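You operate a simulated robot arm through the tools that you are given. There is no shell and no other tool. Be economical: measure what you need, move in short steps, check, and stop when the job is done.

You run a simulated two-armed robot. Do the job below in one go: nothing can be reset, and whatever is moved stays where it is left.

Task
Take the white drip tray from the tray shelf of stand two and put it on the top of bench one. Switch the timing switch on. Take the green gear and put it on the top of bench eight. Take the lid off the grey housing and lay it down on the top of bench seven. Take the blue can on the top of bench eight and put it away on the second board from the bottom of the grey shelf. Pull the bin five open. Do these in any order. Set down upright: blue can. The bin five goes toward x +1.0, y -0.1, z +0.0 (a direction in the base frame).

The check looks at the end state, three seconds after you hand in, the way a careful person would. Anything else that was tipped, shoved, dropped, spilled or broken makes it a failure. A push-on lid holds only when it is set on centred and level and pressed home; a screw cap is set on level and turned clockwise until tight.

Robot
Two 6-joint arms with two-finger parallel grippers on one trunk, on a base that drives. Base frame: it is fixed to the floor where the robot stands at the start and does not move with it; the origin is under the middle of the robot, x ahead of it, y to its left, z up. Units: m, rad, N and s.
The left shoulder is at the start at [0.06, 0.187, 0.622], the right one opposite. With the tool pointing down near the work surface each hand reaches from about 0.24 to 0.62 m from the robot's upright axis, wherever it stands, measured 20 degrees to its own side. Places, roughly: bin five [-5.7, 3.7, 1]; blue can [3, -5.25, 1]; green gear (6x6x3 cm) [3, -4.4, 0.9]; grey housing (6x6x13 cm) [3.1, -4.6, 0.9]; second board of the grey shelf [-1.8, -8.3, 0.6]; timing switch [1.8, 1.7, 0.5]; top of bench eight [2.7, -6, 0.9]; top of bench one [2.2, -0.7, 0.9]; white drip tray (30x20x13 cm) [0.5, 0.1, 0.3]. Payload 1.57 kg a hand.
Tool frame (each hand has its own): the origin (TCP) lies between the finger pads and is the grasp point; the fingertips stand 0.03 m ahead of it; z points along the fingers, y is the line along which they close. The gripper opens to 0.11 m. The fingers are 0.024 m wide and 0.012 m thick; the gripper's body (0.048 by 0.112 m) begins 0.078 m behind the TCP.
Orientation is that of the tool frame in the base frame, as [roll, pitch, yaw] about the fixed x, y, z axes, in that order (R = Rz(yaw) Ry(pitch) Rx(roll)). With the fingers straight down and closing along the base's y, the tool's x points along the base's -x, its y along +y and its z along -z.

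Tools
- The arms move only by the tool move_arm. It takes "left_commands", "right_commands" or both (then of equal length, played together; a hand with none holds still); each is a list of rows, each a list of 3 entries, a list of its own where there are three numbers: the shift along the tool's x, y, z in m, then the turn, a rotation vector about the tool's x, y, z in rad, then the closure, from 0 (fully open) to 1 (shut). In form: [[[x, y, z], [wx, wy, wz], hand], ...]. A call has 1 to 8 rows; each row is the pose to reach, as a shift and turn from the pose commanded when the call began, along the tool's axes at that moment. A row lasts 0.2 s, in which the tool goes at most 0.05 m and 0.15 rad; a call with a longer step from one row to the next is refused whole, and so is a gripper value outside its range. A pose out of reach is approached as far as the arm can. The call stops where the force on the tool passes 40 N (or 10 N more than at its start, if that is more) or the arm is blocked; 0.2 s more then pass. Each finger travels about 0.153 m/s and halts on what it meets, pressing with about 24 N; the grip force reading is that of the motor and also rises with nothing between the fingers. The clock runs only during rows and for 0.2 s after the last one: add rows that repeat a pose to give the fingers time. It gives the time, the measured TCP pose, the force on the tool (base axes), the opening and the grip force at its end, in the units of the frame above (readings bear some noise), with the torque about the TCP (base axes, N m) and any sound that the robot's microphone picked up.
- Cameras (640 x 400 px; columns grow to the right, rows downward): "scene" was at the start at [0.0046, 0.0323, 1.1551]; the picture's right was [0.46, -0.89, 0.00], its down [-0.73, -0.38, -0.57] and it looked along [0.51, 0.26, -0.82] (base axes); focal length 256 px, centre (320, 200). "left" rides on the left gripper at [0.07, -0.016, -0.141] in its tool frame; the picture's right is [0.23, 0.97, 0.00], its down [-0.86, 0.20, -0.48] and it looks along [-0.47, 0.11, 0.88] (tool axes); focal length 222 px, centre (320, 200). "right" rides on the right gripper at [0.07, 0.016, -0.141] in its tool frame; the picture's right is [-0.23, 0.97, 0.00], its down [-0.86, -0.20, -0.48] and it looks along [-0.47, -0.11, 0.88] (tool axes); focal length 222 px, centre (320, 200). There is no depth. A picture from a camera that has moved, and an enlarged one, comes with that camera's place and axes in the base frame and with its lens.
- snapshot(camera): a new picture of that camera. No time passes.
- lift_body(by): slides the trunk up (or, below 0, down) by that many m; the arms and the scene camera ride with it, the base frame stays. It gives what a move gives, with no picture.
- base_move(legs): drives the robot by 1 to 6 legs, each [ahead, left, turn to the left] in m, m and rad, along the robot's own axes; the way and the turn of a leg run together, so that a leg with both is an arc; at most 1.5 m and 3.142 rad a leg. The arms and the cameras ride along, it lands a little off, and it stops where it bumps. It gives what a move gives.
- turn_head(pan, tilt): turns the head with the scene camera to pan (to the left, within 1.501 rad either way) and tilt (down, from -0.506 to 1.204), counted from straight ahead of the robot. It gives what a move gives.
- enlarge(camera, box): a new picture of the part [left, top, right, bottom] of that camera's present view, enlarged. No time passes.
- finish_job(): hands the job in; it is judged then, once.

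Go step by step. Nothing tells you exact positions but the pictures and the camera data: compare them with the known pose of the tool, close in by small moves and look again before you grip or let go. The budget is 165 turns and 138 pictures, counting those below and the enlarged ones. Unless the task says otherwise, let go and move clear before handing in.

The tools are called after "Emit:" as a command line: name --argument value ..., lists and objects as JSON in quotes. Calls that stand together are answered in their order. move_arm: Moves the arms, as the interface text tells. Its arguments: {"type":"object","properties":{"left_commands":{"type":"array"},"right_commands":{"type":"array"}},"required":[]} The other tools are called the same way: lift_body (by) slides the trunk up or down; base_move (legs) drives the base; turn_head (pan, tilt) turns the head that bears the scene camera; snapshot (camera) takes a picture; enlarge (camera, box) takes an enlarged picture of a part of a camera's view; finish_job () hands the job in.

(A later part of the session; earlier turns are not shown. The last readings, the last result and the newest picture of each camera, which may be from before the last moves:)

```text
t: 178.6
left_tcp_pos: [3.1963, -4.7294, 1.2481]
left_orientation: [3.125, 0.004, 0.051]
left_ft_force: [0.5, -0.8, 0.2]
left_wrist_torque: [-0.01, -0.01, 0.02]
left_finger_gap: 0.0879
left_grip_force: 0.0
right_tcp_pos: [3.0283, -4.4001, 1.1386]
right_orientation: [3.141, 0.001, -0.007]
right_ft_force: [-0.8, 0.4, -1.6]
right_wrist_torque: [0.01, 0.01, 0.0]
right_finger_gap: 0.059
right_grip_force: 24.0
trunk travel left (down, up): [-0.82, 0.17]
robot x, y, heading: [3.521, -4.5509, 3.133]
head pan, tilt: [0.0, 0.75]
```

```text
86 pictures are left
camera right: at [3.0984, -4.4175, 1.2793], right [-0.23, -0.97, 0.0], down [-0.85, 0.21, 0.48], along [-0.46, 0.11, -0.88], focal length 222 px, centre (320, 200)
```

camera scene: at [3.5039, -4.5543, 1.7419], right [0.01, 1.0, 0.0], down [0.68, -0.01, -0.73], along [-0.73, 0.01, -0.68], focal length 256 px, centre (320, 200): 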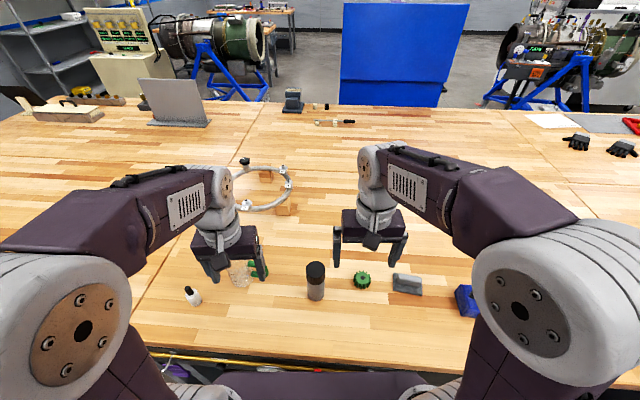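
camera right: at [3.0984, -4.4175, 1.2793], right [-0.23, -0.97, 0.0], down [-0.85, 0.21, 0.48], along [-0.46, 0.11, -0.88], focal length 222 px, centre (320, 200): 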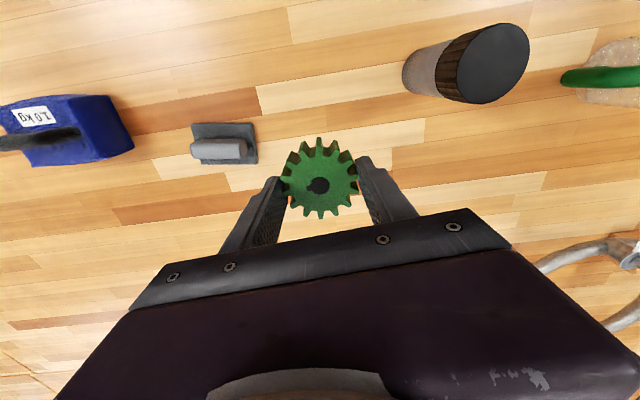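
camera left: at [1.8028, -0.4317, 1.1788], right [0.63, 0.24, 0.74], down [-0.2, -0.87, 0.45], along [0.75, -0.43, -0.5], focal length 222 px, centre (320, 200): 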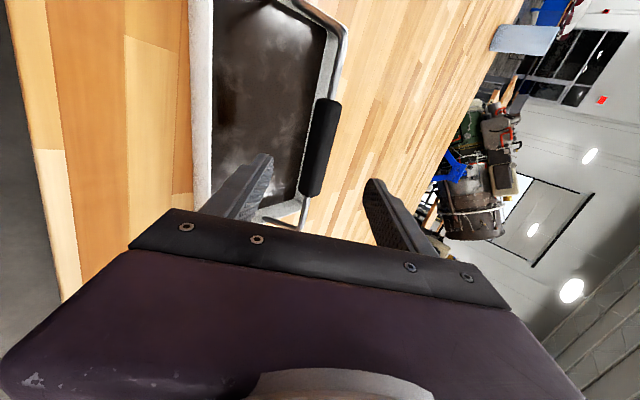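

Gear held. I raise it and strafe south to bench eight.

Emit:
move_arm --right_commands '[[[0.03, 0, -0.04], [0, 0, 0], 1], [[0.06, 0, -0.08], [0, 0, 0], 1], [[0.09, 0, -0.1], [0, 0, 0], 1]]'

Emit:
base_move --legs '[[0, 0.98, 0]]'

Emit:
snapshot --camera "scene"

Emit:
snapshot --camera "right"

```text
t: 179.4
left_tcp_pos: [3.1979, -4.7282, 1.2486]
left_orientation: [3.127, 0.002, 0.053]
left_ft_force: [0.4, -0.6, -0.4]
left_wrist_torque: [-0.02, 0.03, -0.01]
left_finger_gap: 0.0878
left_grip_force: 0.1
right_tcp_pos: [3.1187, -4.4039, 1.24]
right_orientation: [-3.141, -0.001, -0.007]
right_ft_force: [0.6, 0.3, -2.3]
right_wrist_torque: [-0.05, 0.03, 0.0]
right_finger_gap: 0.0587
right_grip_force: 23.9
trunk travel left (down, up): [-0.82, 0.17]
robot x, y, heading: [3.5186, -4.5518, 3.134]
head pan, tilt: [0.0, 0.75]
```

```text
t: 184.5
left_tcp_pos: [3.2028, -5.7297, 1.2492]
left_orientation: [3.121, 0.001, 0.073]
left_ft_force: [-0.7, -0.4, 0.0]
left_wrist_torque: [0.01, 0.0, 0.0]
left_finger_gap: 0.088
left_grip_force: 0.1
right_tcp_pos: [3.1173, -5.4056, 1.2397]
right_orientation: [3.142, 0.001, 0.015]
right_ft_force: [-0.3, 0.4, -1.6]
right_wrist_torque: [0.0, -0.02, 0.01]
right_finger_gap: 0.0591
right_grip_force: 24.8
trunk travel left (down, up): [-0.82, 0.17]
robot x, y, heading: [3.5203, -5.5449, -3.127]
head pan, tilt: [0.0, 0.75]
```

```text
85 pictures are left
camera scene: at [3.5007, -5.5475, 1.7418], right [-0.01, 1.0, 0.0], down [0.68, 0.01, -0.73], along [-0.73, -0.01, -0.68], focal length 256 px, centre (320, 200)
```

scene: 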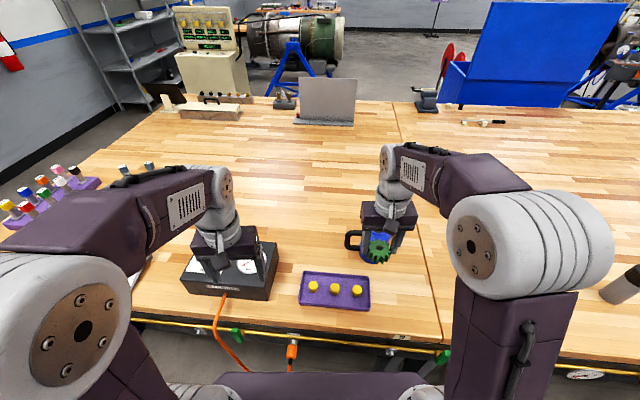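

```text
84 pictures are left
camera right: at [3.187, -5.4216, 1.3799], right [-0.21, -0.98, 0.0], down [-0.86, 0.19, 0.48], along [-0.47, 0.1, -0.88], focal length 222 px, centre (320, 200)
```

right: 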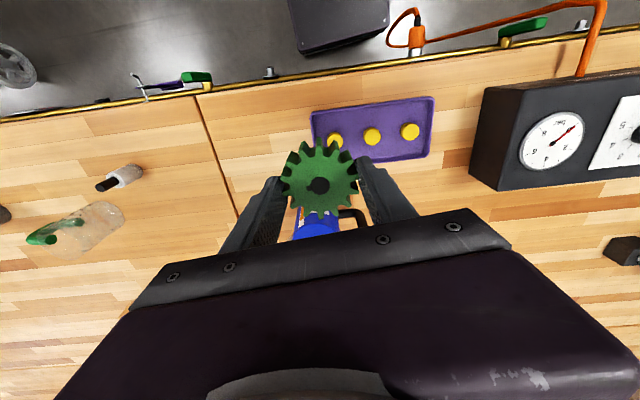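

Free band between the purple tray and the seam, at about (3.09, −5.27), is on bench eight. I move the gear there.

Emit:
move_arm --right_commands '[[[-0.009, -0.045, 0], [0, 0, 0], 1], [[-0.018, -0.09, 0], [0, 0, 0], 1], [[-0.027, -0.135, 0], [0, 0, 0], 1], [[-0.027, -0.135, 0.05], [0, 0, 0], 1], [[-0.027, -0.135, 0.1], [0, 0, 0], 1], [[-0.027, -0.135, 0.15], [0, 0, 0], 1], [[-0.027, -0.135, 0.2], [0, 0, 0], 1], [[-0.027, -0.135, 0.24], [0, 0, 0], 1]]'

Emit:
snapshot --camera "right"

```text
t: 186.3
left_tcp_pos: [3.2001, -5.73, 1.2482]
left_orientation: [3.127, 0.004, 0.073]
left_ft_force: [-0.9, 0.1, -0.3]
left_wrist_torque: [-0.02, 0.01, 0.0]
left_finger_gap: 0.0878
left_grip_force: 0.0
right_tcp_pos: [3.0878, -5.2715, 0.9992]
right_orientation: [3.141, -0.001, 0.013]
right_ft_force: [0.3, 0.0, -1.8]
right_wrist_torque: [-0.01, -0.03, 0.01]
right_finger_gap: 0.0589
right_grip_force: 24.3
trunk travel left (down, up): [-0.82, 0.17]
robot x, y, heading: [3.5228, -5.5435, -3.128]
head pan, tilt: [0.0, 0.75]
```

```text
83 pictures are left
camera right: at [3.1574, -5.2873, 1.1401], right [-0.21, -0.98, 0.0], down [-0.86, 0.19, 0.48], along [-0.47, 0.1, -0.88], focal length 222 px, centre (320, 200)
```

right: 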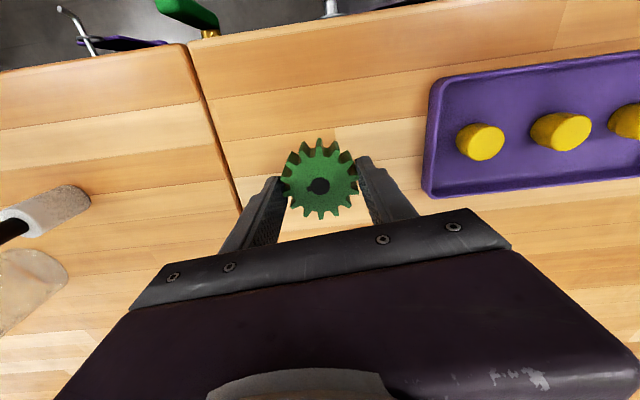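

Descend, release, and lift away.

Emit:
move_arm --right_commands '[[[0, 0.01, 0.03], [0, 0, 0], 1], [[0, 0.01, 0.052], [0, 0, 0], 1], [[0, 0.01, 0.058], [0, 0, 0], 1], [[0, 0.01, 0.058], [0, 0, 0], 1]]'

Emit:
move_arm --right_commands '[[[0, 0, 0], [0, 0, 0], 0.35], [[0, 0, 0], [0, 0, 0], 0.2], [[0, 0, 0], [0, 0, 0], 0.2], [[0, 0, -0.05], [0, 0, 0], 0.2], [[0, 0, -0.1], [0, 0, 0], 0.2], [[0, 0, -0.15], [0, 0, 0], 0.2], [[0, 0, -0.2], [0, 0, 0], 0.1]]'

Emit:
snapshot --camera "right"

```text
t: 187.3
left_tcp_pos: [3.2023, -5.73, 1.2481]
left_orientation: [3.126, 0.001, 0.072]
left_ft_force: [0.3, 0.3, 0.5]
left_wrist_torque: [-0.02, -0.02, 0.02]
left_finger_gap: 0.0882
left_grip_force: 0.1
right_tcp_pos: [3.0891, -5.2818, 0.9396]
right_orientation: [3.141, 0.0, 0.014]
right_ft_force: [-0.3, 0.3, -1.3]
right_wrist_torque: [0.03, -0.02, 0.02]
right_finger_gap: 0.0588
right_grip_force: 23.8
trunk travel left (down, up): [-0.82, 0.17]
robot x, y, heading: [3.5243, -5.5498, -3.125]
head pan, tilt: [0.0, 0.75]
```

```text
t: 188.9
left_tcp_pos: [3.2037, -5.7302, 1.2488]
left_orientation: [3.126, 0.004, 0.072]
left_ft_force: [0.1, -0.4, 0.0]
left_wrist_torque: [0.03, 0.04, 0.02]
left_finger_gap: 0.0879
left_grip_force: 0.1
right_tcp_pos: [3.0909, -5.2853, 1.1431]
right_orientation: [-3.141, 0.0, 0.015]
right_ft_force: [0.9, 0.0, -0.1]
right_wrist_torque: [0.02, 0.02, 0.05]
right_finger_gap: 0.0992
right_grip_force: 0.1
trunk travel left (down, up): [-0.82, 0.17]
robot x, y, heading: [3.5226, -5.5509, -3.133]
head pan, tilt: [0.0, 0.75]
```

```text
82 pictures are left
camera right: at [3.1611, -5.3015, 1.2842], right [-0.21, -0.98, 0.0], down [-0.86, 0.19, 0.48], along [-0.47, 0.1, -0.88], focal length 222 px, centre (320, 200)
```

right: 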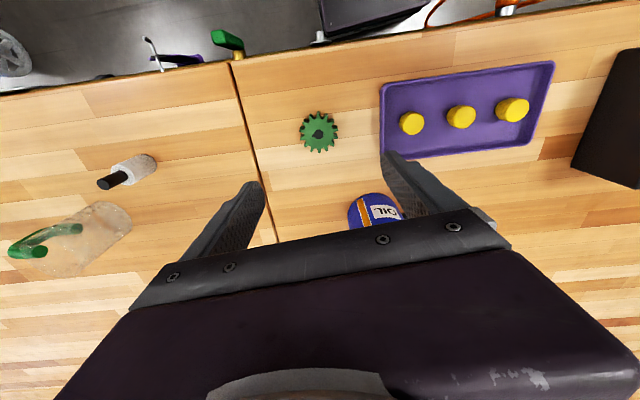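

The gear rests flat on bench eight. Next the housing lid: back north, centring the housing ahead of me.

Emit:
move_arm --right_commands '[[[0.03, 0.04, -0.0], [0, 0, 0], 0.1], [[0.03, 0.04, -0.04], [0, 0, 0], 0.1], [[0.03, 0.04, -0.08], [0, 0, 0], 0.1]]'

Emit:
base_move --legs '[[0, -0.97, -0.01]]'

Emit:
snapshot --camera "scene"

Emit:
enlarge --camera "scene" --box '[220, 210, 420, 340]'

```text
t: 189.7
left_tcp_pos: [3.203, -5.7284, 1.2477]
left_orientation: [3.127, 0.002, 0.07]
left_ft_force: [0.8, -0.2, -0.2]
left_wrist_torque: [0.01, 0.0, 0.01]
left_finger_gap: 0.088
left_grip_force: 0.2
right_tcp_pos: [3.1182, -5.3211, 1.2199]
right_orientation: [-3.141, 0.0, 0.012]
right_ft_force: [0.4, 0.7, 0.6]
right_wrist_torque: [0.02, -0.05, 0.03]
right_finger_gap: 0.0991
right_grip_force: 0.0
trunk travel left (down, up): [-0.82, 0.17]
robot x, y, heading: [3.5206, -5.5487, -3.134]
head pan, tilt: [0.0, 0.75]
```

```text
t: 194.7
left_tcp_pos: [3.1993, -4.7733, 1.2486]
left_orientation: [3.125, 0.003, 0.043]
left_ft_force: [-0.3, 0.3, -0.2]
left_wrist_torque: [0.04, -0.02, 0.01]
left_finger_gap: 0.0879
left_grip_force: 0.0
right_tcp_pos: [3.1292, -4.363, 1.2204]
right_orientation: [-3.14, 0.001, -0.017]
right_ft_force: [-0.2, -0.4, -0.1]
right_wrist_torque: [0.02, 0.03, -0.01]
right_finger_gap: 0.099
right_grip_force: 0.1
trunk travel left (down, up): [-0.82, 0.17]
robot x, y, heading: [3.5227, -4.6027, 3.124]
head pan, tilt: [0.0, 0.75]
```

```text
81 pictures are left
camera scene: at [3.5036, -4.6007, 1.7418], right [0.02, 1.0, 0.0], down [0.68, -0.01, -0.73], along [-0.73, 0.01, -0.68], focal length 256 px, centre (320, 200)
```

scene: 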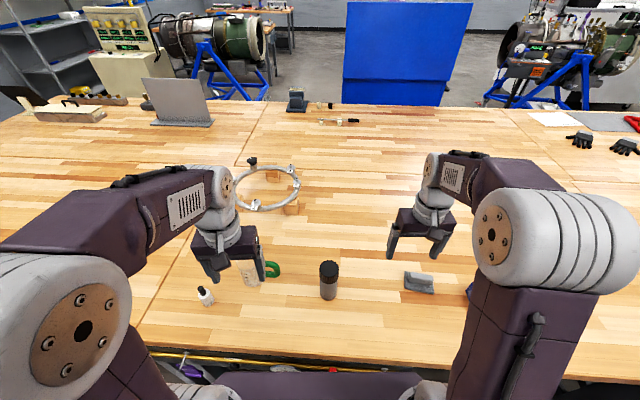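

```text
3.08 times, centred on (320, 275) of scene
camera zoom: at [3.5036, -4.6007, 1.7418], right [0.02, 1.0, 0.0], down [0.68, -0.01, -0.73], along [-0.73, 0.01, -0.68], focal length 788 px, centre (320, -31)
```

zoom: 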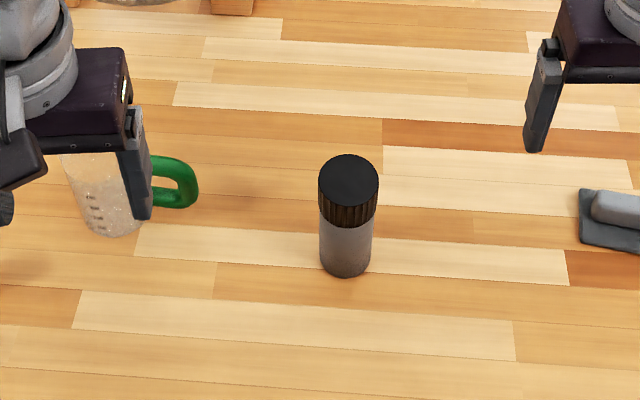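

The lid is a knurled cap at about (3.07, −4.566), top z≈1.04. I put the right hand above it.

Emit:
move_arm --right_commands '[[[-0.014, 0.05, 0], [0, 0, 0], 0.1], [[-0.028, 0.1, 0], [0, 0, 0], 0.1], [[-0.042, 0.149, 0], [0, 0, 0], 0.1], [[-0.055, 0.197, 0], [0, 0, 0], 0.1], [[-0.058, 0.202, 0.04], [0, 0, 0], 0.1], [[-0.058, 0.202, 0.08], [0, 0, 0], 0.1], [[-0.058, 0.202, 0.08], [0, 0, 0], 0.1]]'

Emit:
snapshot --camera "right"

Emit:
enlarge --camera "scene" --box '[220, 210, 420, 340]'

```text
refused: row 1 steps farther than a row can; nothing moved
```

```text
79 pictures are left
camera right: at [3.1971, -4.3808, 1.3611], right [-0.24, -0.97, 0.0], down [-0.85, 0.21, 0.48], along [-0.46, 0.12, -0.88], focal length 222 px, centre (320, 200)
```

right: 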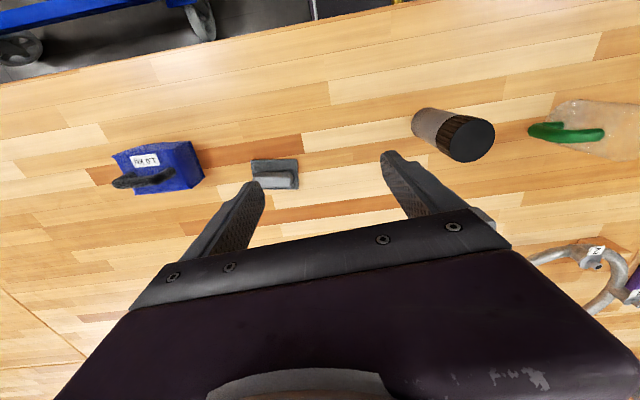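

```text
3.08 times, centred on (320, 275) of scene
camera zoom: at [3.5036, -4.6007, 1.7418], right [0.02, 1.0, 0.0], down [0.68, -0.01, -0.73], along [-0.73, 0.01, -0.68], focal length 788 px, centre (320, -31)
```

zoom: 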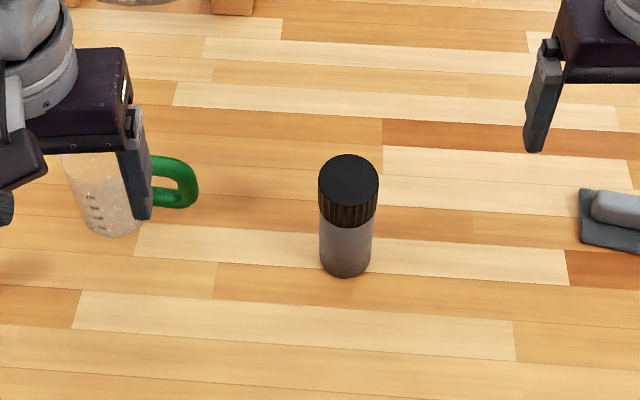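

Emit:
move_arm --right_commands '[[[-0.012, 0.045, 0], [0, 0, 0], 0.1], [[-0.024, 0.09, 0], [0, 0, 0], 0.1], [[-0.036, 0.135, 0], [0, 0, 0], 0.1], [[-0.048, 0.18, 0], [0, 0, 0], 0.1], [[-0.056, 0.202, 0.02], [0, 0, 0], 0.1], [[-0.056, 0.202, 0.06], [0, 0, 0], 0.1], [[-0.056, 0.202, 0.09], [0, 0, 0], 0.1], [[-0.056, 0.202, 0.09], [0, 0, 0], 0.1]]'

Emit:
snapshot --camera "right"

```text
t: 196.5
left_tcp_pos: [3.1991, -4.7719, 1.2483]
left_orientation: [3.126, 0.001, 0.044]
left_ft_force: [0.9, -0.2, 0.7]
left_wrist_torque: [0.01, 0.02, 0.01]
left_finger_gap: 0.0878
left_grip_force: 0.1
right_tcp_pos: [3.0656, -4.5661, 1.1291]
right_orientation: [-3.139, 0.001, -0.018]
right_ft_force: [-0.5, -0.1, 0.1]
right_wrist_torque: [-0.03, -0.02, -0.02]
right_finger_gap: 0.0989
right_grip_force: 0.0
trunk travel left (down, up): [-0.82, 0.17]
robot x, y, heading: [3.5255, -4.6003, 3.123]
head pan, tilt: [0.0, 0.75]
```

```text
77 pictures are left
camera right: at [3.135, -4.584, 1.2697], right [-0.24, -0.97, 0.0], down [-0.85, 0.21, 0.48], along [-0.46, 0.12, -0.88], focal length 222 px, centre (320, 200)
```

right: 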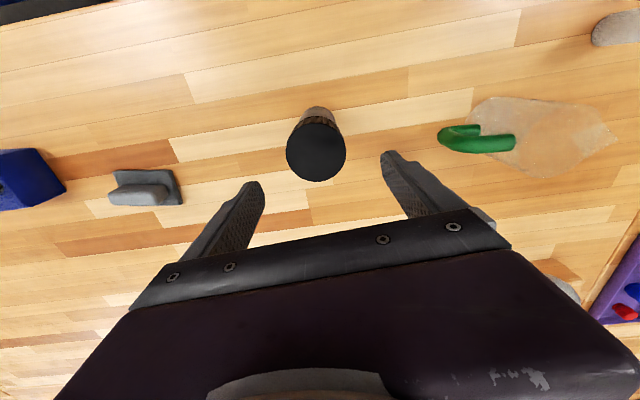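

Emit:
move_arm --right_commands '[[[0.007, -0.003, 0.03], [0, 0, 0], 0.1], [[0.007, -0.003, 0.06], [0, 0, 0], 0.1], [[0.007, -0.003, 0.09], [0, 0, 0], 0.1], [[0.007, -0.003, 0.108], [0, 0, 0], 0.1], [[0.007, -0.003, 0.108], [0, 0, 0], 0.5], [[0.007, -0.003, 0.108], [0, 0, 0], 1], [[0.007, -0.003, 0.108], [0, 0, 0], 1], [[0.007, -0.003, 0.108], [0, 0, 0], 1]]'

Emit:
move_arm --right_commands '[[[0, 0, -0.005], [0, 0, 0], 1], [[0, 0, -0.01], [0, 0, 0], 1], [[0, 0, -0.01], [0, 0, 0], 1]]'

Emit:
enlarge --camera "scene" --box '[220, 210, 420, 340]'

```text
t: 198.3
left_tcp_pos: [3.1998, -4.7737, 1.2495]
left_orientation: [3.126, 0.003, 0.04]
left_ft_force: [0.5, 0.1, 0.3]
left_wrist_torque: [-0.04, 0.0, -0.02]
left_finger_gap: 0.0879
left_grip_force: 0.1
right_tcp_pos: [3.0753, -4.5611, 1.0218]
right_orientation: [-3.141, 0.001, -0.017]
right_ft_force: [-1.8, -3.2, 2.4]
right_wrist_torque: [-0.27, 0.2, 0.04]
right_finger_gap: 0.0585
right_grip_force: 23.9
trunk travel left (down, up): [-0.82, 0.17]
robot x, y, heading: [3.5243, -4.6016, 3.124]
head pan, tilt: [0.0, 0.75]
```

```text
t: 199.1
left_tcp_pos: [3.1997, -4.7725, 1.2486]
left_orientation: [3.126, 0.0, 0.042]
left_ft_force: [-0.9, -0.8, 0.2]
left_wrist_torque: [-0.01, 0.03, -0.01]
left_finger_gap: 0.088
left_grip_force: 0.2
right_tcp_pos: [3.0754, -4.5595, 1.031]
right_orientation: [-3.139, -0.001, -0.017]
right_ft_force: [-0.5, 0.5, -5.3]
right_wrist_torque: [-0.01, 0.01, 0.01]
right_finger_gap: 0.0587
right_grip_force: 23.8
trunk travel left (down, up): [-0.82, 0.17]
robot x, y, heading: [3.5257, -4.5987, 3.125]
head pan, tilt: [0.0, 0.75]
```

```text
3.08 times, centred on (320, 275) of scene
camera zoom: at [3.5028, -4.5997, 1.7418], right [0.02, 1.0, 0.0], down [0.68, -0.01, -0.73], along [-0.73, 0.01, -0.68], focal length 788 px, centre (320, -31)
```

zoom: 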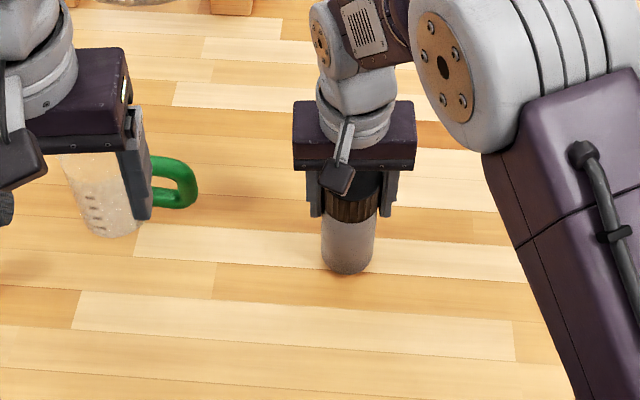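

Pulling lifts the whole housing (5 N), so it needs a second hand. I set it back, release, and back off 0.1 m to give the left hand room for an angled grip on the body.

Emit:
move_arm --right_commands '[[[0, 0, 0.005], [0, 0, 0], 1], [[0, 0, 0.0095], [0, 0, 0], 1], [[0, 0, 0.0095], [0, 0, 0], 1], [[0, 0, 0.0095], [0, 0, 0], 0.4], [[0, 0, 0.0095], [0, 0, 0], 0.1], [[0, 0, -0.03], [0, 0, 0], 0.1], [[0, 0, -0.08], [0, 0, 0], 0.1], [[0, 0, -0.12], [0, 0, 0], 0.1]]'

Emit:
base_move --legs '[[-0.1, 0, 0.017]]'

Emit:
move_arm --left_commands '[[[0, 0, 0], [0, 0, 0.15], 0.2], [[0, 0, 0], [0, 0, 0.3], 0.2], [[0, 0, 0], [0, 0, 0.45], 0.2], [[0, 0, 0], [0, 0, 0.6], 0.2], [[0, 0, 0], [0, 0, 0.75], 0.2], [[0, 0, 0], [0, 0, 0.83], 0.2], [[0, 0, 0], [0, 0, 0.83], 0.2]]'

Emit:
snapshot --camera "scene"

```text
t: 200.9
left_tcp_pos: [3.1991, -4.7727, 1.2489]
left_orientation: [3.126, 0.003, 0.041]
left_ft_force: [0.2, 0.5, -0.4]
left_wrist_torque: [0.02, -0.01, 0.0]
left_finger_gap: 0.0881
left_grip_force: 0.0
right_tcp_pos: [3.0766, -4.5623, 1.1534]
right_orientation: [3.14, -0.001, -0.016]
right_ft_force: [0.1, 0.5, 0.4]
right_wrist_torque: [0.0, -0.01, -0.01]
right_finger_gap: 0.099
right_grip_force: 0.1
trunk travel left (down, up): [-0.82, 0.17]
robot x, y, heading: [3.5265, -4.6035, 3.123]
head pan, tilt: [0.0, 0.75]
```

```text
t: 202.0
left_tcp_pos: [3.2984, -4.7792, 1.2479]
left_orientation: [3.127, -0.002, 0.061]
left_ft_force: [0.8, 0.3, 0.3]
left_wrist_torque: [0.01, -0.04, 0.02]
left_finger_gap: 0.0881
left_grip_force: 0.0
right_tcp_pos: [3.1713, -4.5707, 1.152]
right_orientation: [-3.141, -0.002, 0.001]
right_ft_force: [-0.1, 0.4, -0.5]
right_wrist_torque: [-0.02, -0.01, -0.01]
right_finger_gap: 0.0991
right_grip_force: 0.1
trunk travel left (down, up): [-0.82, 0.17]
robot x, y, heading: [3.6267, -4.6034, 3.138]
head pan, tilt: [0.0, 0.75]
```

```text
t: 203.6
left_tcp_pos: [3.3007, -4.7786, 1.25]
left_orientation: [3.128, -0.011, -0.773]
left_ft_force: [0.3, 1.5, 0.6]
left_wrist_torque: [0.01, -0.01, -0.01]
left_finger_gap: 0.0881
left_grip_force: 0.1
right_tcp_pos: [3.174, -4.571, 1.1531]
right_orientation: [-3.141, 0.0, 0.001]
right_ft_force: [-0.6, 0.4, 0.0]
right_wrist_torque: [0.01, -0.01, -0.02]
right_finger_gap: 0.0992
right_grip_force: 0.0
trunk travel left (down, up): [-0.82, 0.17]
robot x, y, heading: [3.6317, -4.5983, 3.147]
head pan, tilt: [0.0, 0.75]
```

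```text
75 pictures are left
camera scene: at [3.602, -4.601, 1.7418], right [0.0, 1.0, 0.0], down [0.68, 0.0, -0.73], along [-0.73, 0.0, -0.68], focal length 256 px, centre (320, 200)
```

scene: 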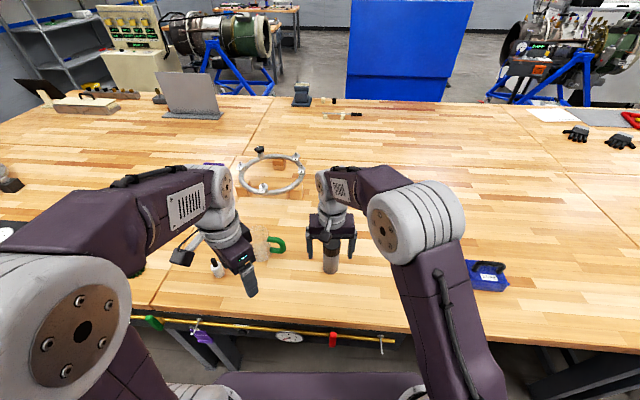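

I first move the right hand north out of the way, then tilt the left hand in toward the housing body.

Emit:
move_arm --right_commands '[[[0, -0.04, -0.03], [0, 0, 0], 0.1], [[0, -0.08, -0.05], [0, 0, 0], 0.1], [[0, -0.12, -0.07], [0, 0, 0], 0.1], [[0, -0.16, -0.07], [0, 0, 0], 0.1]]'

Emit:
move_arm --left_commands '[[[-0.021, 0, 0.021], [0, -0.1, 0], 0.2], [[-0.042, 0, 0.042], [0, -0.2, 0], 0.2], [[-0.064, 0.001, 0.063], [0, -0.3, 0], 0.2], [[-0.085, 0.001, 0.084], [0, -0.4, 0], 0.2], [[-0.107, 0.002, 0.105], [0, -0.5, 0], 0.2], [[-0.128, 0.002, 0.127], [0, -0.6, 0], 0.2], [[-0.15, 0.003, 0.148], [0, -0.7, 0], 0.2], [[-0.171, 0.003, 0.169], [0, -0.785, 0], 0.2]]'

Emit:
snapshot --camera "left"

Emit:
snapshot --camera "scene"

```text
t: 204.6
left_tcp_pos: [3.3025, -4.7774, 1.2496]
left_orientation: [3.128, -0.013, -0.769]
left_ft_force: [-0.6, 1.7, -0.3]
left_wrist_torque: [-0.04, 0.03, 0.01]
left_finger_gap: 0.0878
left_grip_force: 0.0
right_tcp_pos: [3.1736, -4.406, 1.2176]
right_orientation: [-3.14, 0.0, 0.001]
right_ft_force: [0.4, 0.7, 0.2]
right_wrist_torque: [-0.02, -0.01, 0.01]
right_finger_gap: 0.0989
right_grip_force: 0.1
trunk travel left (down, up): [-0.82, 0.17]
robot x, y, heading: [3.6214, -4.6001, 3.139]
head pan, tilt: [0.0, 0.75]
```

```text
t: 206.4
left_tcp_pos: [3.1752, -4.6645, 1.0798]
left_orientation: [3.131, 0.771, -0.777]
left_ft_force: [-0.1, 0.6, 0.0]
left_wrist_torque: [0.0, -0.01, 0.02]
left_finger_gap: 0.0881
left_grip_force: 0.1
right_tcp_pos: [3.171, -4.4061, 1.2176]
right_orientation: [-3.14, -0.001, 0.0]
right_ft_force: [-0.3, -0.8, -0.3]
right_wrist_torque: [-0.03, 0.02, 0.02]
right_finger_gap: 0.0992
right_grip_force: 0.1
trunk travel left (down, up): [-0.82, 0.17]
robot x, y, heading: [3.6272, -4.5968, 3.144]
head pan, tilt: [0.0, 0.75]
```

```text
74 pictures are left
camera left: at [3.293, -4.7568, 1.1319], right [-0.56, -0.81, -0.15], down [-0.34, 0.06, 0.94], along [-0.76, 0.58, -0.3], focal length 222 px, centre (320, 200)
```

left: 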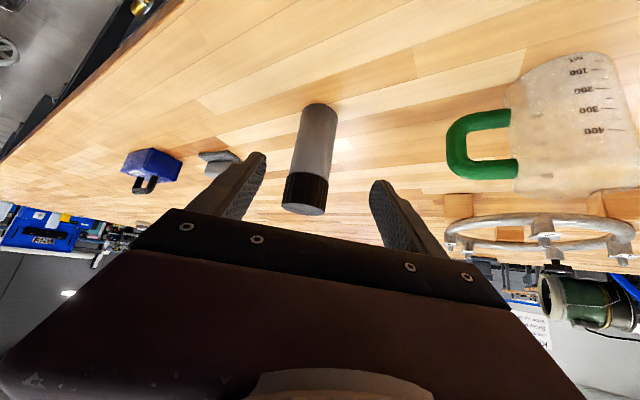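

```text
73 pictures are left
camera scene: at [3.6004, -4.6007, 1.7419], right [0.0, 1.0, 0.0], down [0.68, 0.0, -0.73], along [-0.73, 0.0, -0.68], focal length 256 px, centre (320, 200)
```

scene: 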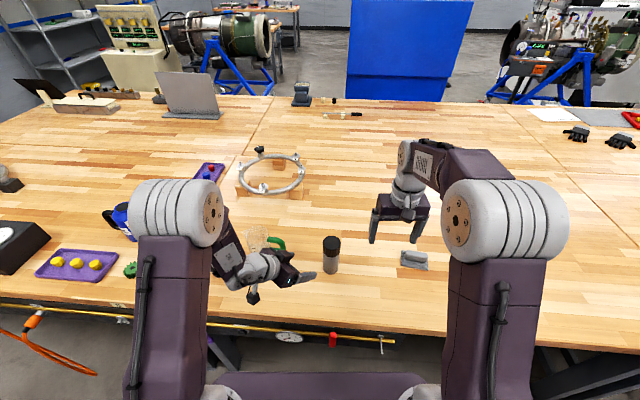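

Housing body is lined up between the left fingers. I advance and grip it low.

Emit:
move_arm --left_commands '[[[0, -0.001, 0.04], [0, 0, 0], 0.1], [[-0.001, -0.001, 0.08], [0, 0, 0], 0.1], [[-0.001, -0.002, 0.12], [0, 0, 0], 0.1], [[-0.002, -0.002, 0.16], [0, 0, 0], 0.1], [[-0.002, -0.002, 0.16], [0, 0, 0], 0.1]]'

Emit:
snapshot --camera "left"

```text
t: 207.6
left_tcp_pos: [3.0973, -4.582, 0.9654]
left_orientation: [3.124, 0.774, -0.783]
left_ft_force: [-0.3, 0.4, 0.1]
left_wrist_torque: [0.01, 0.02, 0.05]
left_finger_gap: 0.099
left_grip_force: 0.1
left hand out of reach, approached as far as the arm can: row 1, 2
right_tcp_pos: [3.173, -4.4081, 1.2179]
right_orientation: [-3.141, -0.001, -0.002]
right_ft_force: [0.3, 0.2, -0.6]
right_wrist_torque: [0.02, 0.01, 0.02]
right_finger_gap: 0.0991
right_grip_force: 0.0
trunk travel left (down, up): [-0.82, 0.17]
robot x, y, heading: [3.6257, -4.5988, 3.139]
head pan, tilt: [0.0, 0.75]
```

```text
72 pictures are left
camera left: at [3.2149, -4.6731, 1.0178], right [-0.56, -0.81, -0.15], down [-0.33, 0.06, 0.94], along [-0.76, 0.58, -0.3], focal length 222 px, centre (320, 200)
```

left: 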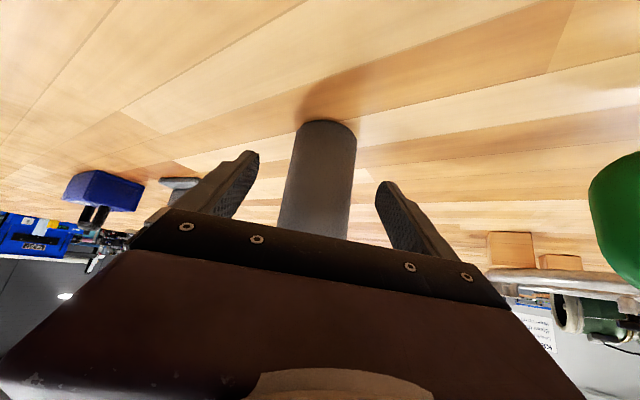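

Emit:
move_arm --left_commands '[[[0, 0, 0.025], [0, 0, 0], 0.1], [[0, 0, 0.038], [0, 0, 0], 0.1], [[0, 0, 0.038], [0, 0, 0], 0.4], [[0, 0, 0.038], [0, 0, 0], 0.8], [[0, 0, 0.038], [0, 0, 0], 1], [[0, 0, 0.038], [0, 0, 0], 1], [[0, 0, 0.038], [0, 0, 0], 1]]'

Emit:
enlarge --camera "scene" --box '[220, 190, 440, 330]'

```text
t: 209.2
left_tcp_pos: [3.078, -4.5642, 0.9368]
left_orientation: [3.125, 0.775, -0.782]
left_ft_force: [0.5, -1.7, 0.4]
left_wrist_torque: [0.06, -0.13, -0.02]
left_finger_gap: 0.0558
left_grip_force: 24.1
right_tcp_pos: [3.1731, -4.4079, 1.2186]
right_orientation: [3.141, 0.002, 0.0]
right_ft_force: [0.0, 0.9, 0.3]
right_wrist_torque: [-0.03, -0.01, 0.04]
right_finger_gap: 0.0993
right_grip_force: 0.0
trunk travel left (down, up): [-0.82, 0.17]
robot x, y, heading: [3.6236, -4.6016, 3.145]
head pan, tilt: [0.0, 0.75]
```

```text
2.86 times, centred on (330, 260) of scene
camera zoom: at [3.6025, -4.6012, 1.7418], right [0.0, 1.0, 0.0], down [0.68, 0.0, -0.73], along [-0.73, 0.0, -0.68], focal length 732 px, centre (291, 29)
```

zoom: 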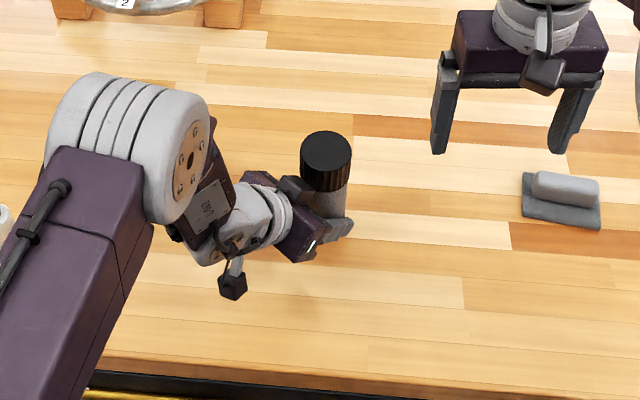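

Body held. The right hand comes over the lid, turned 45° so its fingers avoid the left gripper.

Emit:
move_arm --right_commands '[[[-0.017, 0.026, 0], [0, 0, 0.14], 0.25], [[-0.034, 0.052, 0], [0, 0, 0.28], 0.25], [[-0.051, 0.078, 0], [0, 0, 0.42], 0.25], [[-0.068, 0.104, 0], [0, 0, 0.56], 0.25], [[-0.085, 0.13, 0], [0, 0, 0.7], 0.25], [[-0.1, 0.154, 0.0], [0, 0, 0.785], 0.25], [[-0.1, 0.154, 0.04], [0, 0, 0.785], 0.25], [[-0.1, 0.154, 0.08], [0, 0, 0.785], 0.25]]'

Emit:
snapshot --camera "right"

```text
t: 211.0
left_tcp_pos: [3.0781, -4.5652, 0.936]
left_orientation: [3.124, 0.774, -0.782]
left_ft_force: [-1.7, 0.7, -0.4]
left_wrist_torque: [0.08, 0.02, 0.05]
left_finger_gap: 0.0559
left_grip_force: 24.3
right_tcp_pos: [3.0609, -4.5715, 1.1483]
right_orientation: [-3.135, -0.003, -0.786]
right_ft_force: [-0.3, 0.1, -0.2]
right_wrist_torque: [-0.02, 0.0, -0.02]
right_finger_gap: 0.0825
right_grip_force: 0.1
right hand out of reach, approached as far as the arm can: row 7, 8
trunk travel left (down, up): [-0.82, 0.17]
robot x, y, heading: [3.6233, -4.601, 3.138]
head pan, tilt: [0.0, 0.75]
```

```text
70 pictures are left
camera right: at [3.0974, -4.6324, 1.2902], right [-0.85, -0.53, -0.01], down [-0.47, 0.74, 0.48], along [-0.25, 0.41, -0.88], focal length 222 px, centre (320, 200)
```

right: 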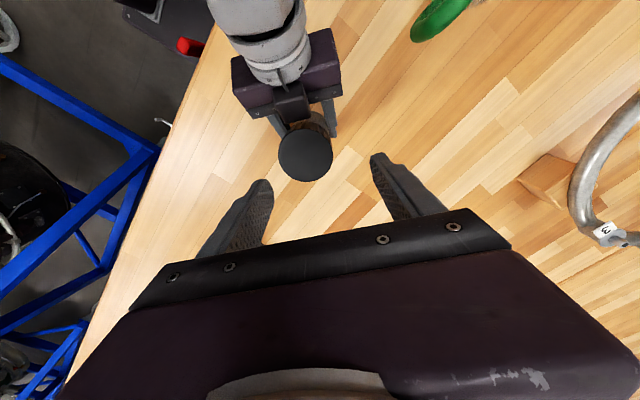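

Emit:
move_arm --right_commands '[[[0, 0, 0], [0, 0, -0.1], 0.25], [[0, 0, 0], [0, 0, -0.2], 0.25], [[0, 0, 0.02], [0, 0, -0.2], 0.25], [[0, 0, 0.02], [0, 0, -0.2], 0.25]]'

```text
t: 212.0
left_tcp_pos: [3.0785, -4.5649, 0.9359]
left_orientation: [3.124, 0.775, -0.782]
left_ft_force: [-1.0, -0.5, 0.5]
left_wrist_torque: [0.1, 0.01, -0.01]
left_finger_gap: 0.0558
left_grip_force: 24.7
right_tcp_pos: [3.0571, -4.57, 1.13]
right_orientation: [-3.138, -0.003, -0.584]
right_ft_force: [-0.4, -1.7, -0.1]
right_wrist_torque: [0.01, -0.01, -0.01]
right_finger_gap: 0.0824
right_grip_force: 0.1
right hand out of reach, approached as far as the arm can: row 3, 4
trunk travel left (down, up): [-0.82, 0.17]
robot x, y, heading: [3.6211, -4.6017, 3.14]
head pan, tilt: [0.0, 0.75]
```

Emit:
move_arm --right_commands '[[[0.005, 0, 0], [0, 0, -0.15], 0.25], [[0.008, -0.008, 0], [0, 0, -0.29], 0.25], [[0.008, -0.008, 0], [0, 0, -0.29], 0.25], [[0.008, -0.008, 0.03], [0, 0, -0.29], 0.25], [[0.008, -0.008, 0.03], [0, 0, -0.29], 0.25]]'

```text
t: 213.2
left_tcp_pos: [3.0789, -4.5646, 0.9363]
left_orientation: [3.126, 0.775, -0.781]
left_ft_force: [0.2, 0.3, 0.7]
left_wrist_torque: [0.09, -0.01, -0.02]
left_finger_gap: 0.0557
left_grip_force: 24.4
right_tcp_pos: [3.0544, -4.5731, 1.1013]
right_orientation: [-3.138, -0.001, -0.295]
right_ft_force: [0.8, 0.2, -1.4]
right_wrist_torque: [0.05, -0.01, -0.02]
right_finger_gap: 0.0827
right_grip_force: 0.0
right hand out of reach, approached as far as the arm can: row 1, 2, 3, 4, 5
trunk travel left (down, up): [-0.82, 0.17]
robot x, y, heading: [3.6257, -4.5994, 3.145]
head pan, tilt: [0.0, 0.75]
```

Emit:
snapshot --camera "scene"

Emit:
snapshot --camera "right"

```text
69 pictures are left
camera scene: at [3.6022, -4.601, 1.7418], right [0.0, 1.0, 0.0], down [0.68, 0.0, -0.73], along [-0.73, 0.0, -0.68], focal length 256 px, centre (320, 200)
```

scene: 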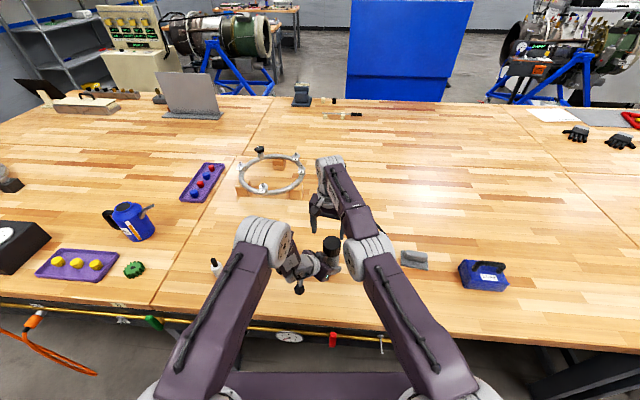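

```text
68 pictures are left
camera right: at [3.1153, -4.6096, 1.2428], right [-0.5, -0.87, 0.0], down [-0.76, 0.44, 0.48], along [-0.41, 0.24, -0.88], focal length 222 px, centre (320, 200)
```

right: 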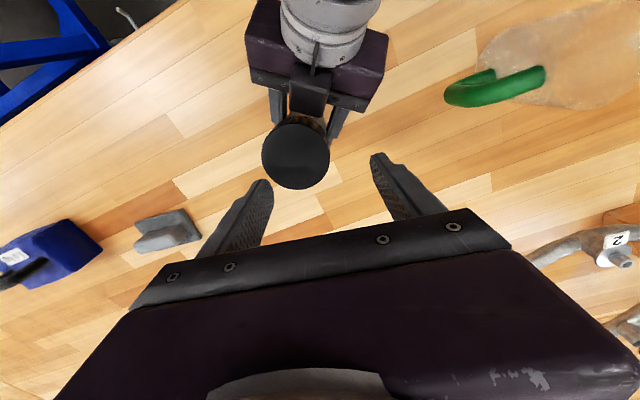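

The right elbow interferes with the left hand at this distance. I back the right hand off and let the left hand lift the held housing to a handier spot in the air.

Emit:
move_arm --right_commands '[[[0, 0, -0.04], [0, 0, 0], 0.25], [[0, -0.03, -0.07], [0, 0, 0], 0.25], [[0, -0.07, -0.1], [0, 0, 0], 0.25], [[0, -0.11, -0.12], [0, 0, 0], 0.25], [[0, -0.15, -0.12], [0, 0, 0], 0.25], [[0, -0.15, -0.12], [0, 0, 0], 0.25]]'

Emit:
move_arm --left_commands '[[[0, 0, -0.04], [0, 0, 0], 1], [[0, -0.005, -0.08], [0, 0, 0], 1], [[0, -0.01, -0.12], [0, 0, 0], 1], [[0, -0.017, -0.16], [0, 0, 0], 1], [[0, -0.017, -0.16], [0, 0, 0], 1]]'

Emit:
snapshot --camera "scene"

```text
t: 214.6
left_tcp_pos: [3.078, -4.5639, 0.9359]
left_orientation: [3.122, 0.771, -0.783]
left_ft_force: [0.4, 0.7, 0.1]
left_wrist_torque: [0.1, -0.01, -0.05]
left_finger_gap: 0.0559
left_grip_force: 24.0
right_tcp_pos: [3.0828, -4.427, 1.283]
right_orientation: [-3.137, -0.01, -0.294]
right_ft_force: [-0.6, 0.0, 1.0]
right_wrist_torque: [-0.01, 0.02, -0.01]
right_finger_gap: 0.0826
right_grip_force: 0.1
right hand out of reach, approached as far as the arm can: row 1, 3, 4, 5, 6
trunk travel left (down, up): [-0.82, 0.17]
robot x, y, heading: [3.6254, -4.6027, 3.147]
head pan, tilt: [0.0, 0.75]
```

```text
t: 215.8
left_tcp_pos: [3.157, -4.6311, 1.0621]
left_orientation: [3.134, 0.769, -0.777]
left_ft_force: [1.2, -0.2, -4.6]
left_wrist_torque: [0.01, -0.02, -0.01]
left_finger_gap: 0.0559
left_grip_force: 24.1
left hand out of reach, approached as far as the arm can: row 2, 3, 4, 5
right_tcp_pos: [3.0819, -4.4282, 1.2831]
right_orientation: [-3.138, -0.011, -0.294]
right_ft_force: [-1.0, -0.5, -0.4]
right_wrist_torque: [-0.02, -0.06, 0.02]
right_finger_gap: 0.0823
right_grip_force: 0.0
trunk travel left (down, up): [-0.82, 0.17]
robot x, y, heading: [3.6255, -4.5992, 3.141]
head pan, tilt: [0.0, 0.75]
```

```text
67 pictures are left
camera scene: at [3.6012, -4.6003, 1.7418], right [0.0, 1.0, 0.0], down [0.68, 0.0, -0.73], along [-0.73, 0.0, -0.68], focal length 256 px, centre (320, 200)
```

scene: 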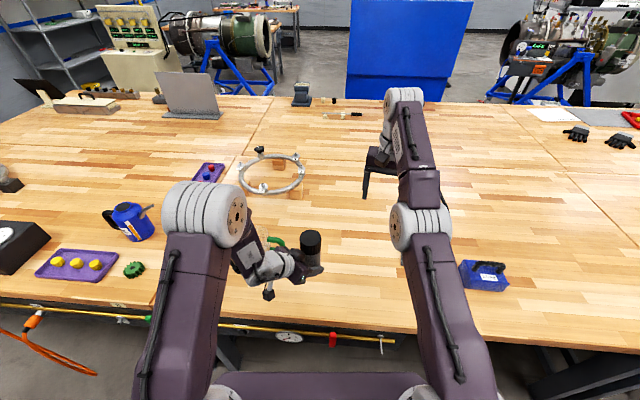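

The housing is lifted upright. Right hand moves above the lid.

Emit:
move_arm --right_commands '[[[0.026, 0.034, 0], [0, 0, 0.06], 0.25], [[0.052, 0.068, 0], [0, 0, 0.12], 0.25], [[0.078, 0.102, 0], [0, 0, 0.18], 0.25], [[0.104, 0.136, 0], [0, 0, 0.24], 0.25], [[0.128, 0.171, 0], [0, 0, 0.3], 0.25], [[0.128, 0.171, 0.02], [0, 0, 0.3], 0.25], [[0.128, 0.171, 0.02], [0, 0, 0.3], 0.25]]'

Emit:
snapshot --camera "right"

```text
t: 217.4
left_tcp_pos: [3.1568, -4.6323, 1.0624]
left_orientation: [3.135, 0.77, -0.775]
left_ft_force: [-0.8, 0.2, -4.7]
left_wrist_torque: [-0.01, -0.02, -0.04]
left_finger_gap: 0.056
left_grip_force: 24.2
right_tcp_pos: [3.1391, -4.6413, 1.2841]
right_orientation: [-3.137, -0.001, -0.597]
right_ft_force: [0.5, 0.5, 0.0]
right_wrist_torque: [-0.01, 0.0, -0.03]
right_finger_gap: 0.0822
right_grip_force: 0.0
right hand out of reach, approached as far as the arm can: row 1, 2, 3, 4, 5, 6, 7
trunk travel left (down, up): [-0.82, 0.17]
robot x, y, heading: [3.6263, -4.6001, 3.138]
head pan, tilt: [0.0, 0.75]
```

```text
66 pictures are left
camera right: at [3.1864, -4.6938, 1.4264], right [-0.73, -0.68, -0.01], down [-0.6, 0.64, 0.48], along [-0.32, 0.35, -0.88], focal length 222 px, centre (320, 200)
```

right: 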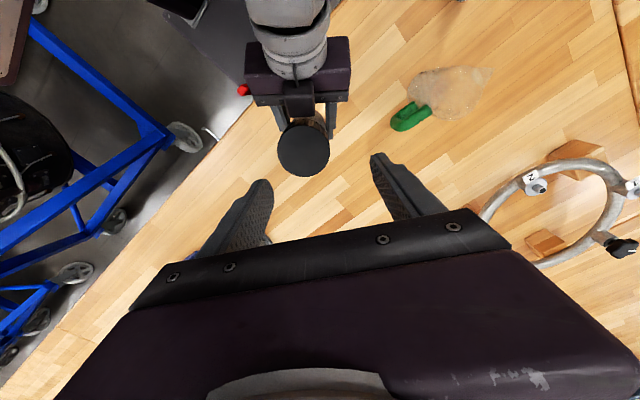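

The right arm seems to be stuck in an awkward configuration; I bring it back out to the earlier neutral pose to reset.

Emit:
move_arm --right_commands '[[[0, -0.03, -0.0], [0, 0, -0.1], 0.25], [[0, -0.07, 0], [0, 0, -0.2], 0.25], [[-0.02, -0.11, 0], [0, 0, -0.3], 0.25], [[-0.04, -0.15, 0], [0, 0, -0.4], 0.25], [[-0.06, -0.18, 0.02], [0, 0, -0.5], 0.25], [[-0.08, -0.2, 0.05], [0, 0, -0.597], 0.25], [[-0.08, -0.2, 0.07], [0, 0, -0.597], 0.25], [[-0.08, -0.2, 0.07], [0, 0, -0.597], 0.25]]'

Emit:
snapshot --camera "scene"

```text
t: 219.2
left_tcp_pos: [3.1581, -4.6325, 1.0607]
left_orientation: [3.136, 0.771, -0.777]
left_ft_force: [-0.2, 0.5, -6.1]
left_wrist_torque: [-0.01, -0.05, -0.01]
left_finger_gap: 0.056
left_grip_force: 23.5
right_tcp_pos: [3.0829, -4.4333, 1.2846]
right_orientation: [-3.14, -0.008, 0.004]
right_ft_force: [0.0, -0.4, -0.4]
right_wrist_torque: [0.01, -0.03, -0.04]
right_finger_gap: 0.0826
right_grip_force: 0.1
right hand out of reach, approached as far as the arm can: row 1, 2, 3, 4, 5, 6, 7, 8
trunk travel left (down, up): [-0.82, 0.17]
robot x, y, heading: [3.6234, -4.5983, 3.145]
head pan, tilt: [0.0, 0.75]
```

```text
65 pictures are left
camera scene: at [3.6013, -4.6016, 1.7418], right [0.0, 1.0, 0.0], down [0.68, 0.0, -0.73], along [-0.73, 0.0, -0.68], focal length 256 px, centre (320, 200)
```

scene: 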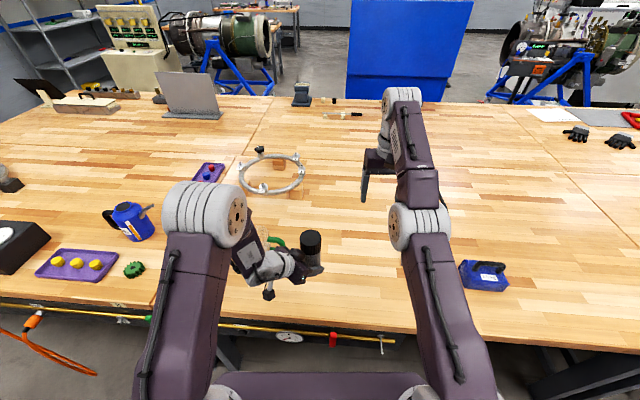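

Emit:
move_arm --right_commands '[[[0.04, 0, 0.02], [0, 0, 0], 0.25], [[0.08, 0, 0.04], [0, 0, 0], 0.25], [[0.12, 0, 0.06], [0, 0, 0], 0.25], [[0.16, 0, 0.08], [0, 0, 0], 0.25], [[0.16, 0, 0.08], [0, 0, 0], 0.25]]'

Emit:
snapshot --camera "scene"

```text
t: 220.4
left_tcp_pos: [3.1581, -4.6318, 1.0619]
left_orientation: [3.135, 0.769, -0.777]
left_ft_force: [-0.2, 0.8, -5.1]
left_wrist_torque: [-0.04, -0.05, 0.01]
left_finger_gap: 0.0558
left_grip_force: 23.9
right_tcp_pos: [3.0815, -4.4345, 1.284]
right_orientation: [-3.137, -0.007, 0.002]
right_ft_force: [0.1, -0.3, -0.3]
right_wrist_torque: [-0.04, -0.03, 0.0]
right_finger_gap: 0.0823
right_grip_force: 0.1
right hand out of reach, approached as far as the arm can: row 1, 2, 3, 4, 5
trunk travel left (down, up): [-0.82, 0.17]
robot x, y, heading: [3.6264, -4.6028, 3.141]
head pan, tilt: [0.0, 0.75]
```

```text
64 pictures are left
camera scene: at [3.6014, -4.6011, 1.7418], right [0.0, 1.0, 0.0], down [0.68, 0.0, -0.73], along [-0.73, 0.0, -0.68], focal length 256 px, centre (320, 200)
```

scene: 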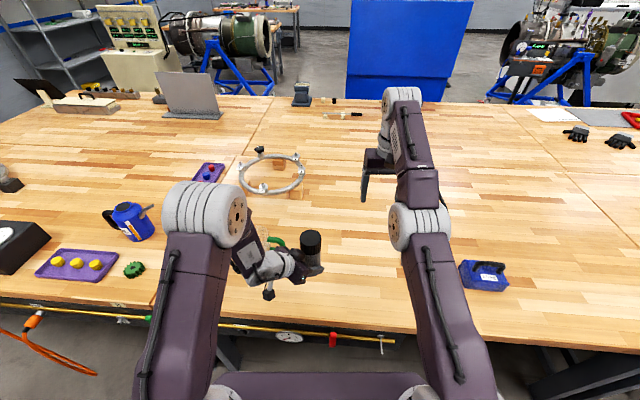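

Emit:
move_arm --right_commands '[[[0.02, -0.03, 0.02], [0, 0, -0.1], 0.25], [[0.04, -0.06, 0.04], [0, 0, -0.2], 0.25], [[0.06, -0.09, 0.06], [0, 0, -0.3], 0.25], [[0.08, -0.12, 0.08], [0, 0, -0.4], 0.25], [[0.1, -0.15, 0.1], [0, 0, -0.5], 0.25], [[0.12, -0.17, 0.12], [0, 0, -0.6], 0.25], [[0.14, -0.19, 0.14], [0, 0, -0.6], 0.25], [[0.16, -0.2, 0.15], [0, 0, -0.6], 0.25]]'

```text
t: 222.2
left_tcp_pos: [3.1588, -4.6318, 1.0619]
left_orientation: [3.134, 0.769, -0.776]
left_ft_force: [-0.1, 0.2, -4.9]
left_wrist_torque: [-0.05, -0.07, -0.04]
left_finger_gap: 0.0559
left_grip_force: 24.4
right_tcp_pos: [3.1222, -4.2203, 1.2844]
right_orientation: [3.136, -0.007, 0.604]
right_ft_force: [-0.5, 0.2, -0.8]
right_wrist_torque: [-0.03, 0.02, 0.04]
right_finger_gap: 0.0824
right_grip_force: 0.0
right hand out of reach, approached as far as the arm can: row 1, 2, 3, 4, 5, 6, 7, 8
trunk travel left (down, up): [-0.82, 0.17]
robot x, y, heading: [3.6231, -4.5994, 3.138]
head pan, tilt: [0.0, 0.75]
```

Emit:
move_arm --right_commands '[[[-0.006, -0.009, 0.03], [0, 0, 0], 0.25], [[-0.01, -0.016, 0.06], [0, 0, 0], 0.25], [[-0.012, -0.018, 0.09], [0, 0, 0], 0.25], [[-0.012, -0.018, 0.12], [0, 0, 0], 0.25], [[0.0, 0, 0.12], [0, 0, 0], 0.25], [[0.02, 0.015, 0.12], [0, 0, 0], 0.25], [[0.05, 0.035, 0.12], [0, 0, 0], 0.25], [[0.08, 0.055, 0.12], [0, 0, 0], 0.25]]'

```text
t: 224.0
left_tcp_pos: [3.1577, -4.6313, 1.0621]
left_orientation: [3.135, 0.769, -0.777]
left_ft_force: [0.1, 0.4, -5.3]
left_wrist_torque: [0.0, -0.02, -0.01]
left_finger_gap: 0.0559
left_grip_force: 23.5
right_tcp_pos: [3.1215, -4.2217, 1.2857]
right_orientation: [3.136, -0.006, 0.602]
right_ft_force: [-0.8, 0.0, -1.1]
right_wrist_torque: [-0.01, -0.04, -0.02]
right_finger_gap: 0.0824
right_grip_force: 0.0
right hand out of reach, approached as far as the arm can: row 1, 2, 3, 4, 5, 6, 7, 8
trunk travel left (down, up): [-0.82, 0.17]
robot x, y, heading: [3.6241, -4.6006, 3.141]
head pan, tilt: [0.0, 0.75]
```

The commanded pose has drifted far inside the robot; I walk the command back out toward the measured pose.

Emit:
move_arm --right_commands '[[[-0.0284, -0.0184, -0.0323], [0, 0, 0], 0.25], [[-0.0568, -0.0368, -0.0646], [0, 0, 0], 0.25], [[-0.0853, -0.0551, -0.0969], [0, 0, 0], 0.25], [[-0.1137, -0.0735, -0.1292], [0, 0, 0], 0.25], [[-0.1421, -0.0919, -0.1616], [0, 0, 0], 0.25], [[-0.1705, -0.1103, -0.1939], [0, 0, 0], 0.25], [[-0.199, -0.1286, -0.2262], [0, 0, 0], 0.25], [[-0.2274, -0.147, -0.2585], [0, 0, 0], 0.25]]'

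Emit:
move_arm --right_commands '[[[-0.0284, -0.0184, -0.0323], [0, 0, 0], 0.25], [[-0.0568, -0.0368, -0.0646], [0, 0, 0], 0.25], [[-0.0853, -0.0551, -0.0969], [0, 0, 0], 0.25], [[-0.1137, -0.0735, -0.1292], [0, 0, 0], 0.25], [[-0.1421, -0.0919, -0.1616], [0, 0, 0], 0.25], [[-0.1705, -0.1103, -0.1939], [0, 0, 0], 0.25], [[-0.199, -0.1286, -0.2262], [0, 0, 0], 0.25], [[-0.2274, -0.147, -0.2585], [0, 0, 0], 0.25]]'

```text
t: 225.8
left_tcp_pos: [3.1576, -4.6332, 1.0616]
left_orientation: [3.138, 0.771, -0.777]
left_ft_force: [0.3, 0.0, -5.6]
left_wrist_torque: [0.0, -0.04, -0.03]
left_finger_gap: 0.0556
left_grip_force: 23.8
right_tcp_pos: [3.1291, -4.3046, 1.3489]
right_orientation: [-3.139, -0.003, 0.603]
right_ft_force: [1.7, -0.1, -0.6]
right_wrist_torque: [0.05, 0.0, 0.0]
right_finger_gap: 0.0822
right_grip_force: 0.1
right hand out of reach, approached as far as the arm can: row 1, 2, 3, 4, 5, 6, 7, 8
trunk travel left (down, up): [-0.82, 0.17]
robot x, y, heading: [3.6258, -4.5998, 3.138]
head pan, tilt: [0.0, 0.75]
```

```text
t: 227.6
left_tcp_pos: [3.1578, -4.632, 1.0625]
left_orientation: [3.135, 0.771, -0.776]
left_ft_force: [-0.5, -0.6, -4.9]
left_wrist_torque: [0.01, -0.05, -0.01]
left_finger_gap: 0.0555
left_grip_force: 24.1
right_tcp_pos: [3.1291, -4.3144, 1.3564]
right_orientation: [3.141, -0.001, 0.602]
right_ft_force: [-0.6, -0.1, -0.2]
right_wrist_torque: [0.01, -0.02, 0.04]
right_finger_gap: 0.0827
right_grip_force: 0.1
right hand out of reach, approached as far as the arm can: row 1, 2, 3, 4, 5, 6, 7, 8
trunk travel left (down, up): [-0.82, 0.17]
robot x, y, heading: [3.6252, -4.6, 3.14]
head pan, tilt: [0.0, 0.75]
```

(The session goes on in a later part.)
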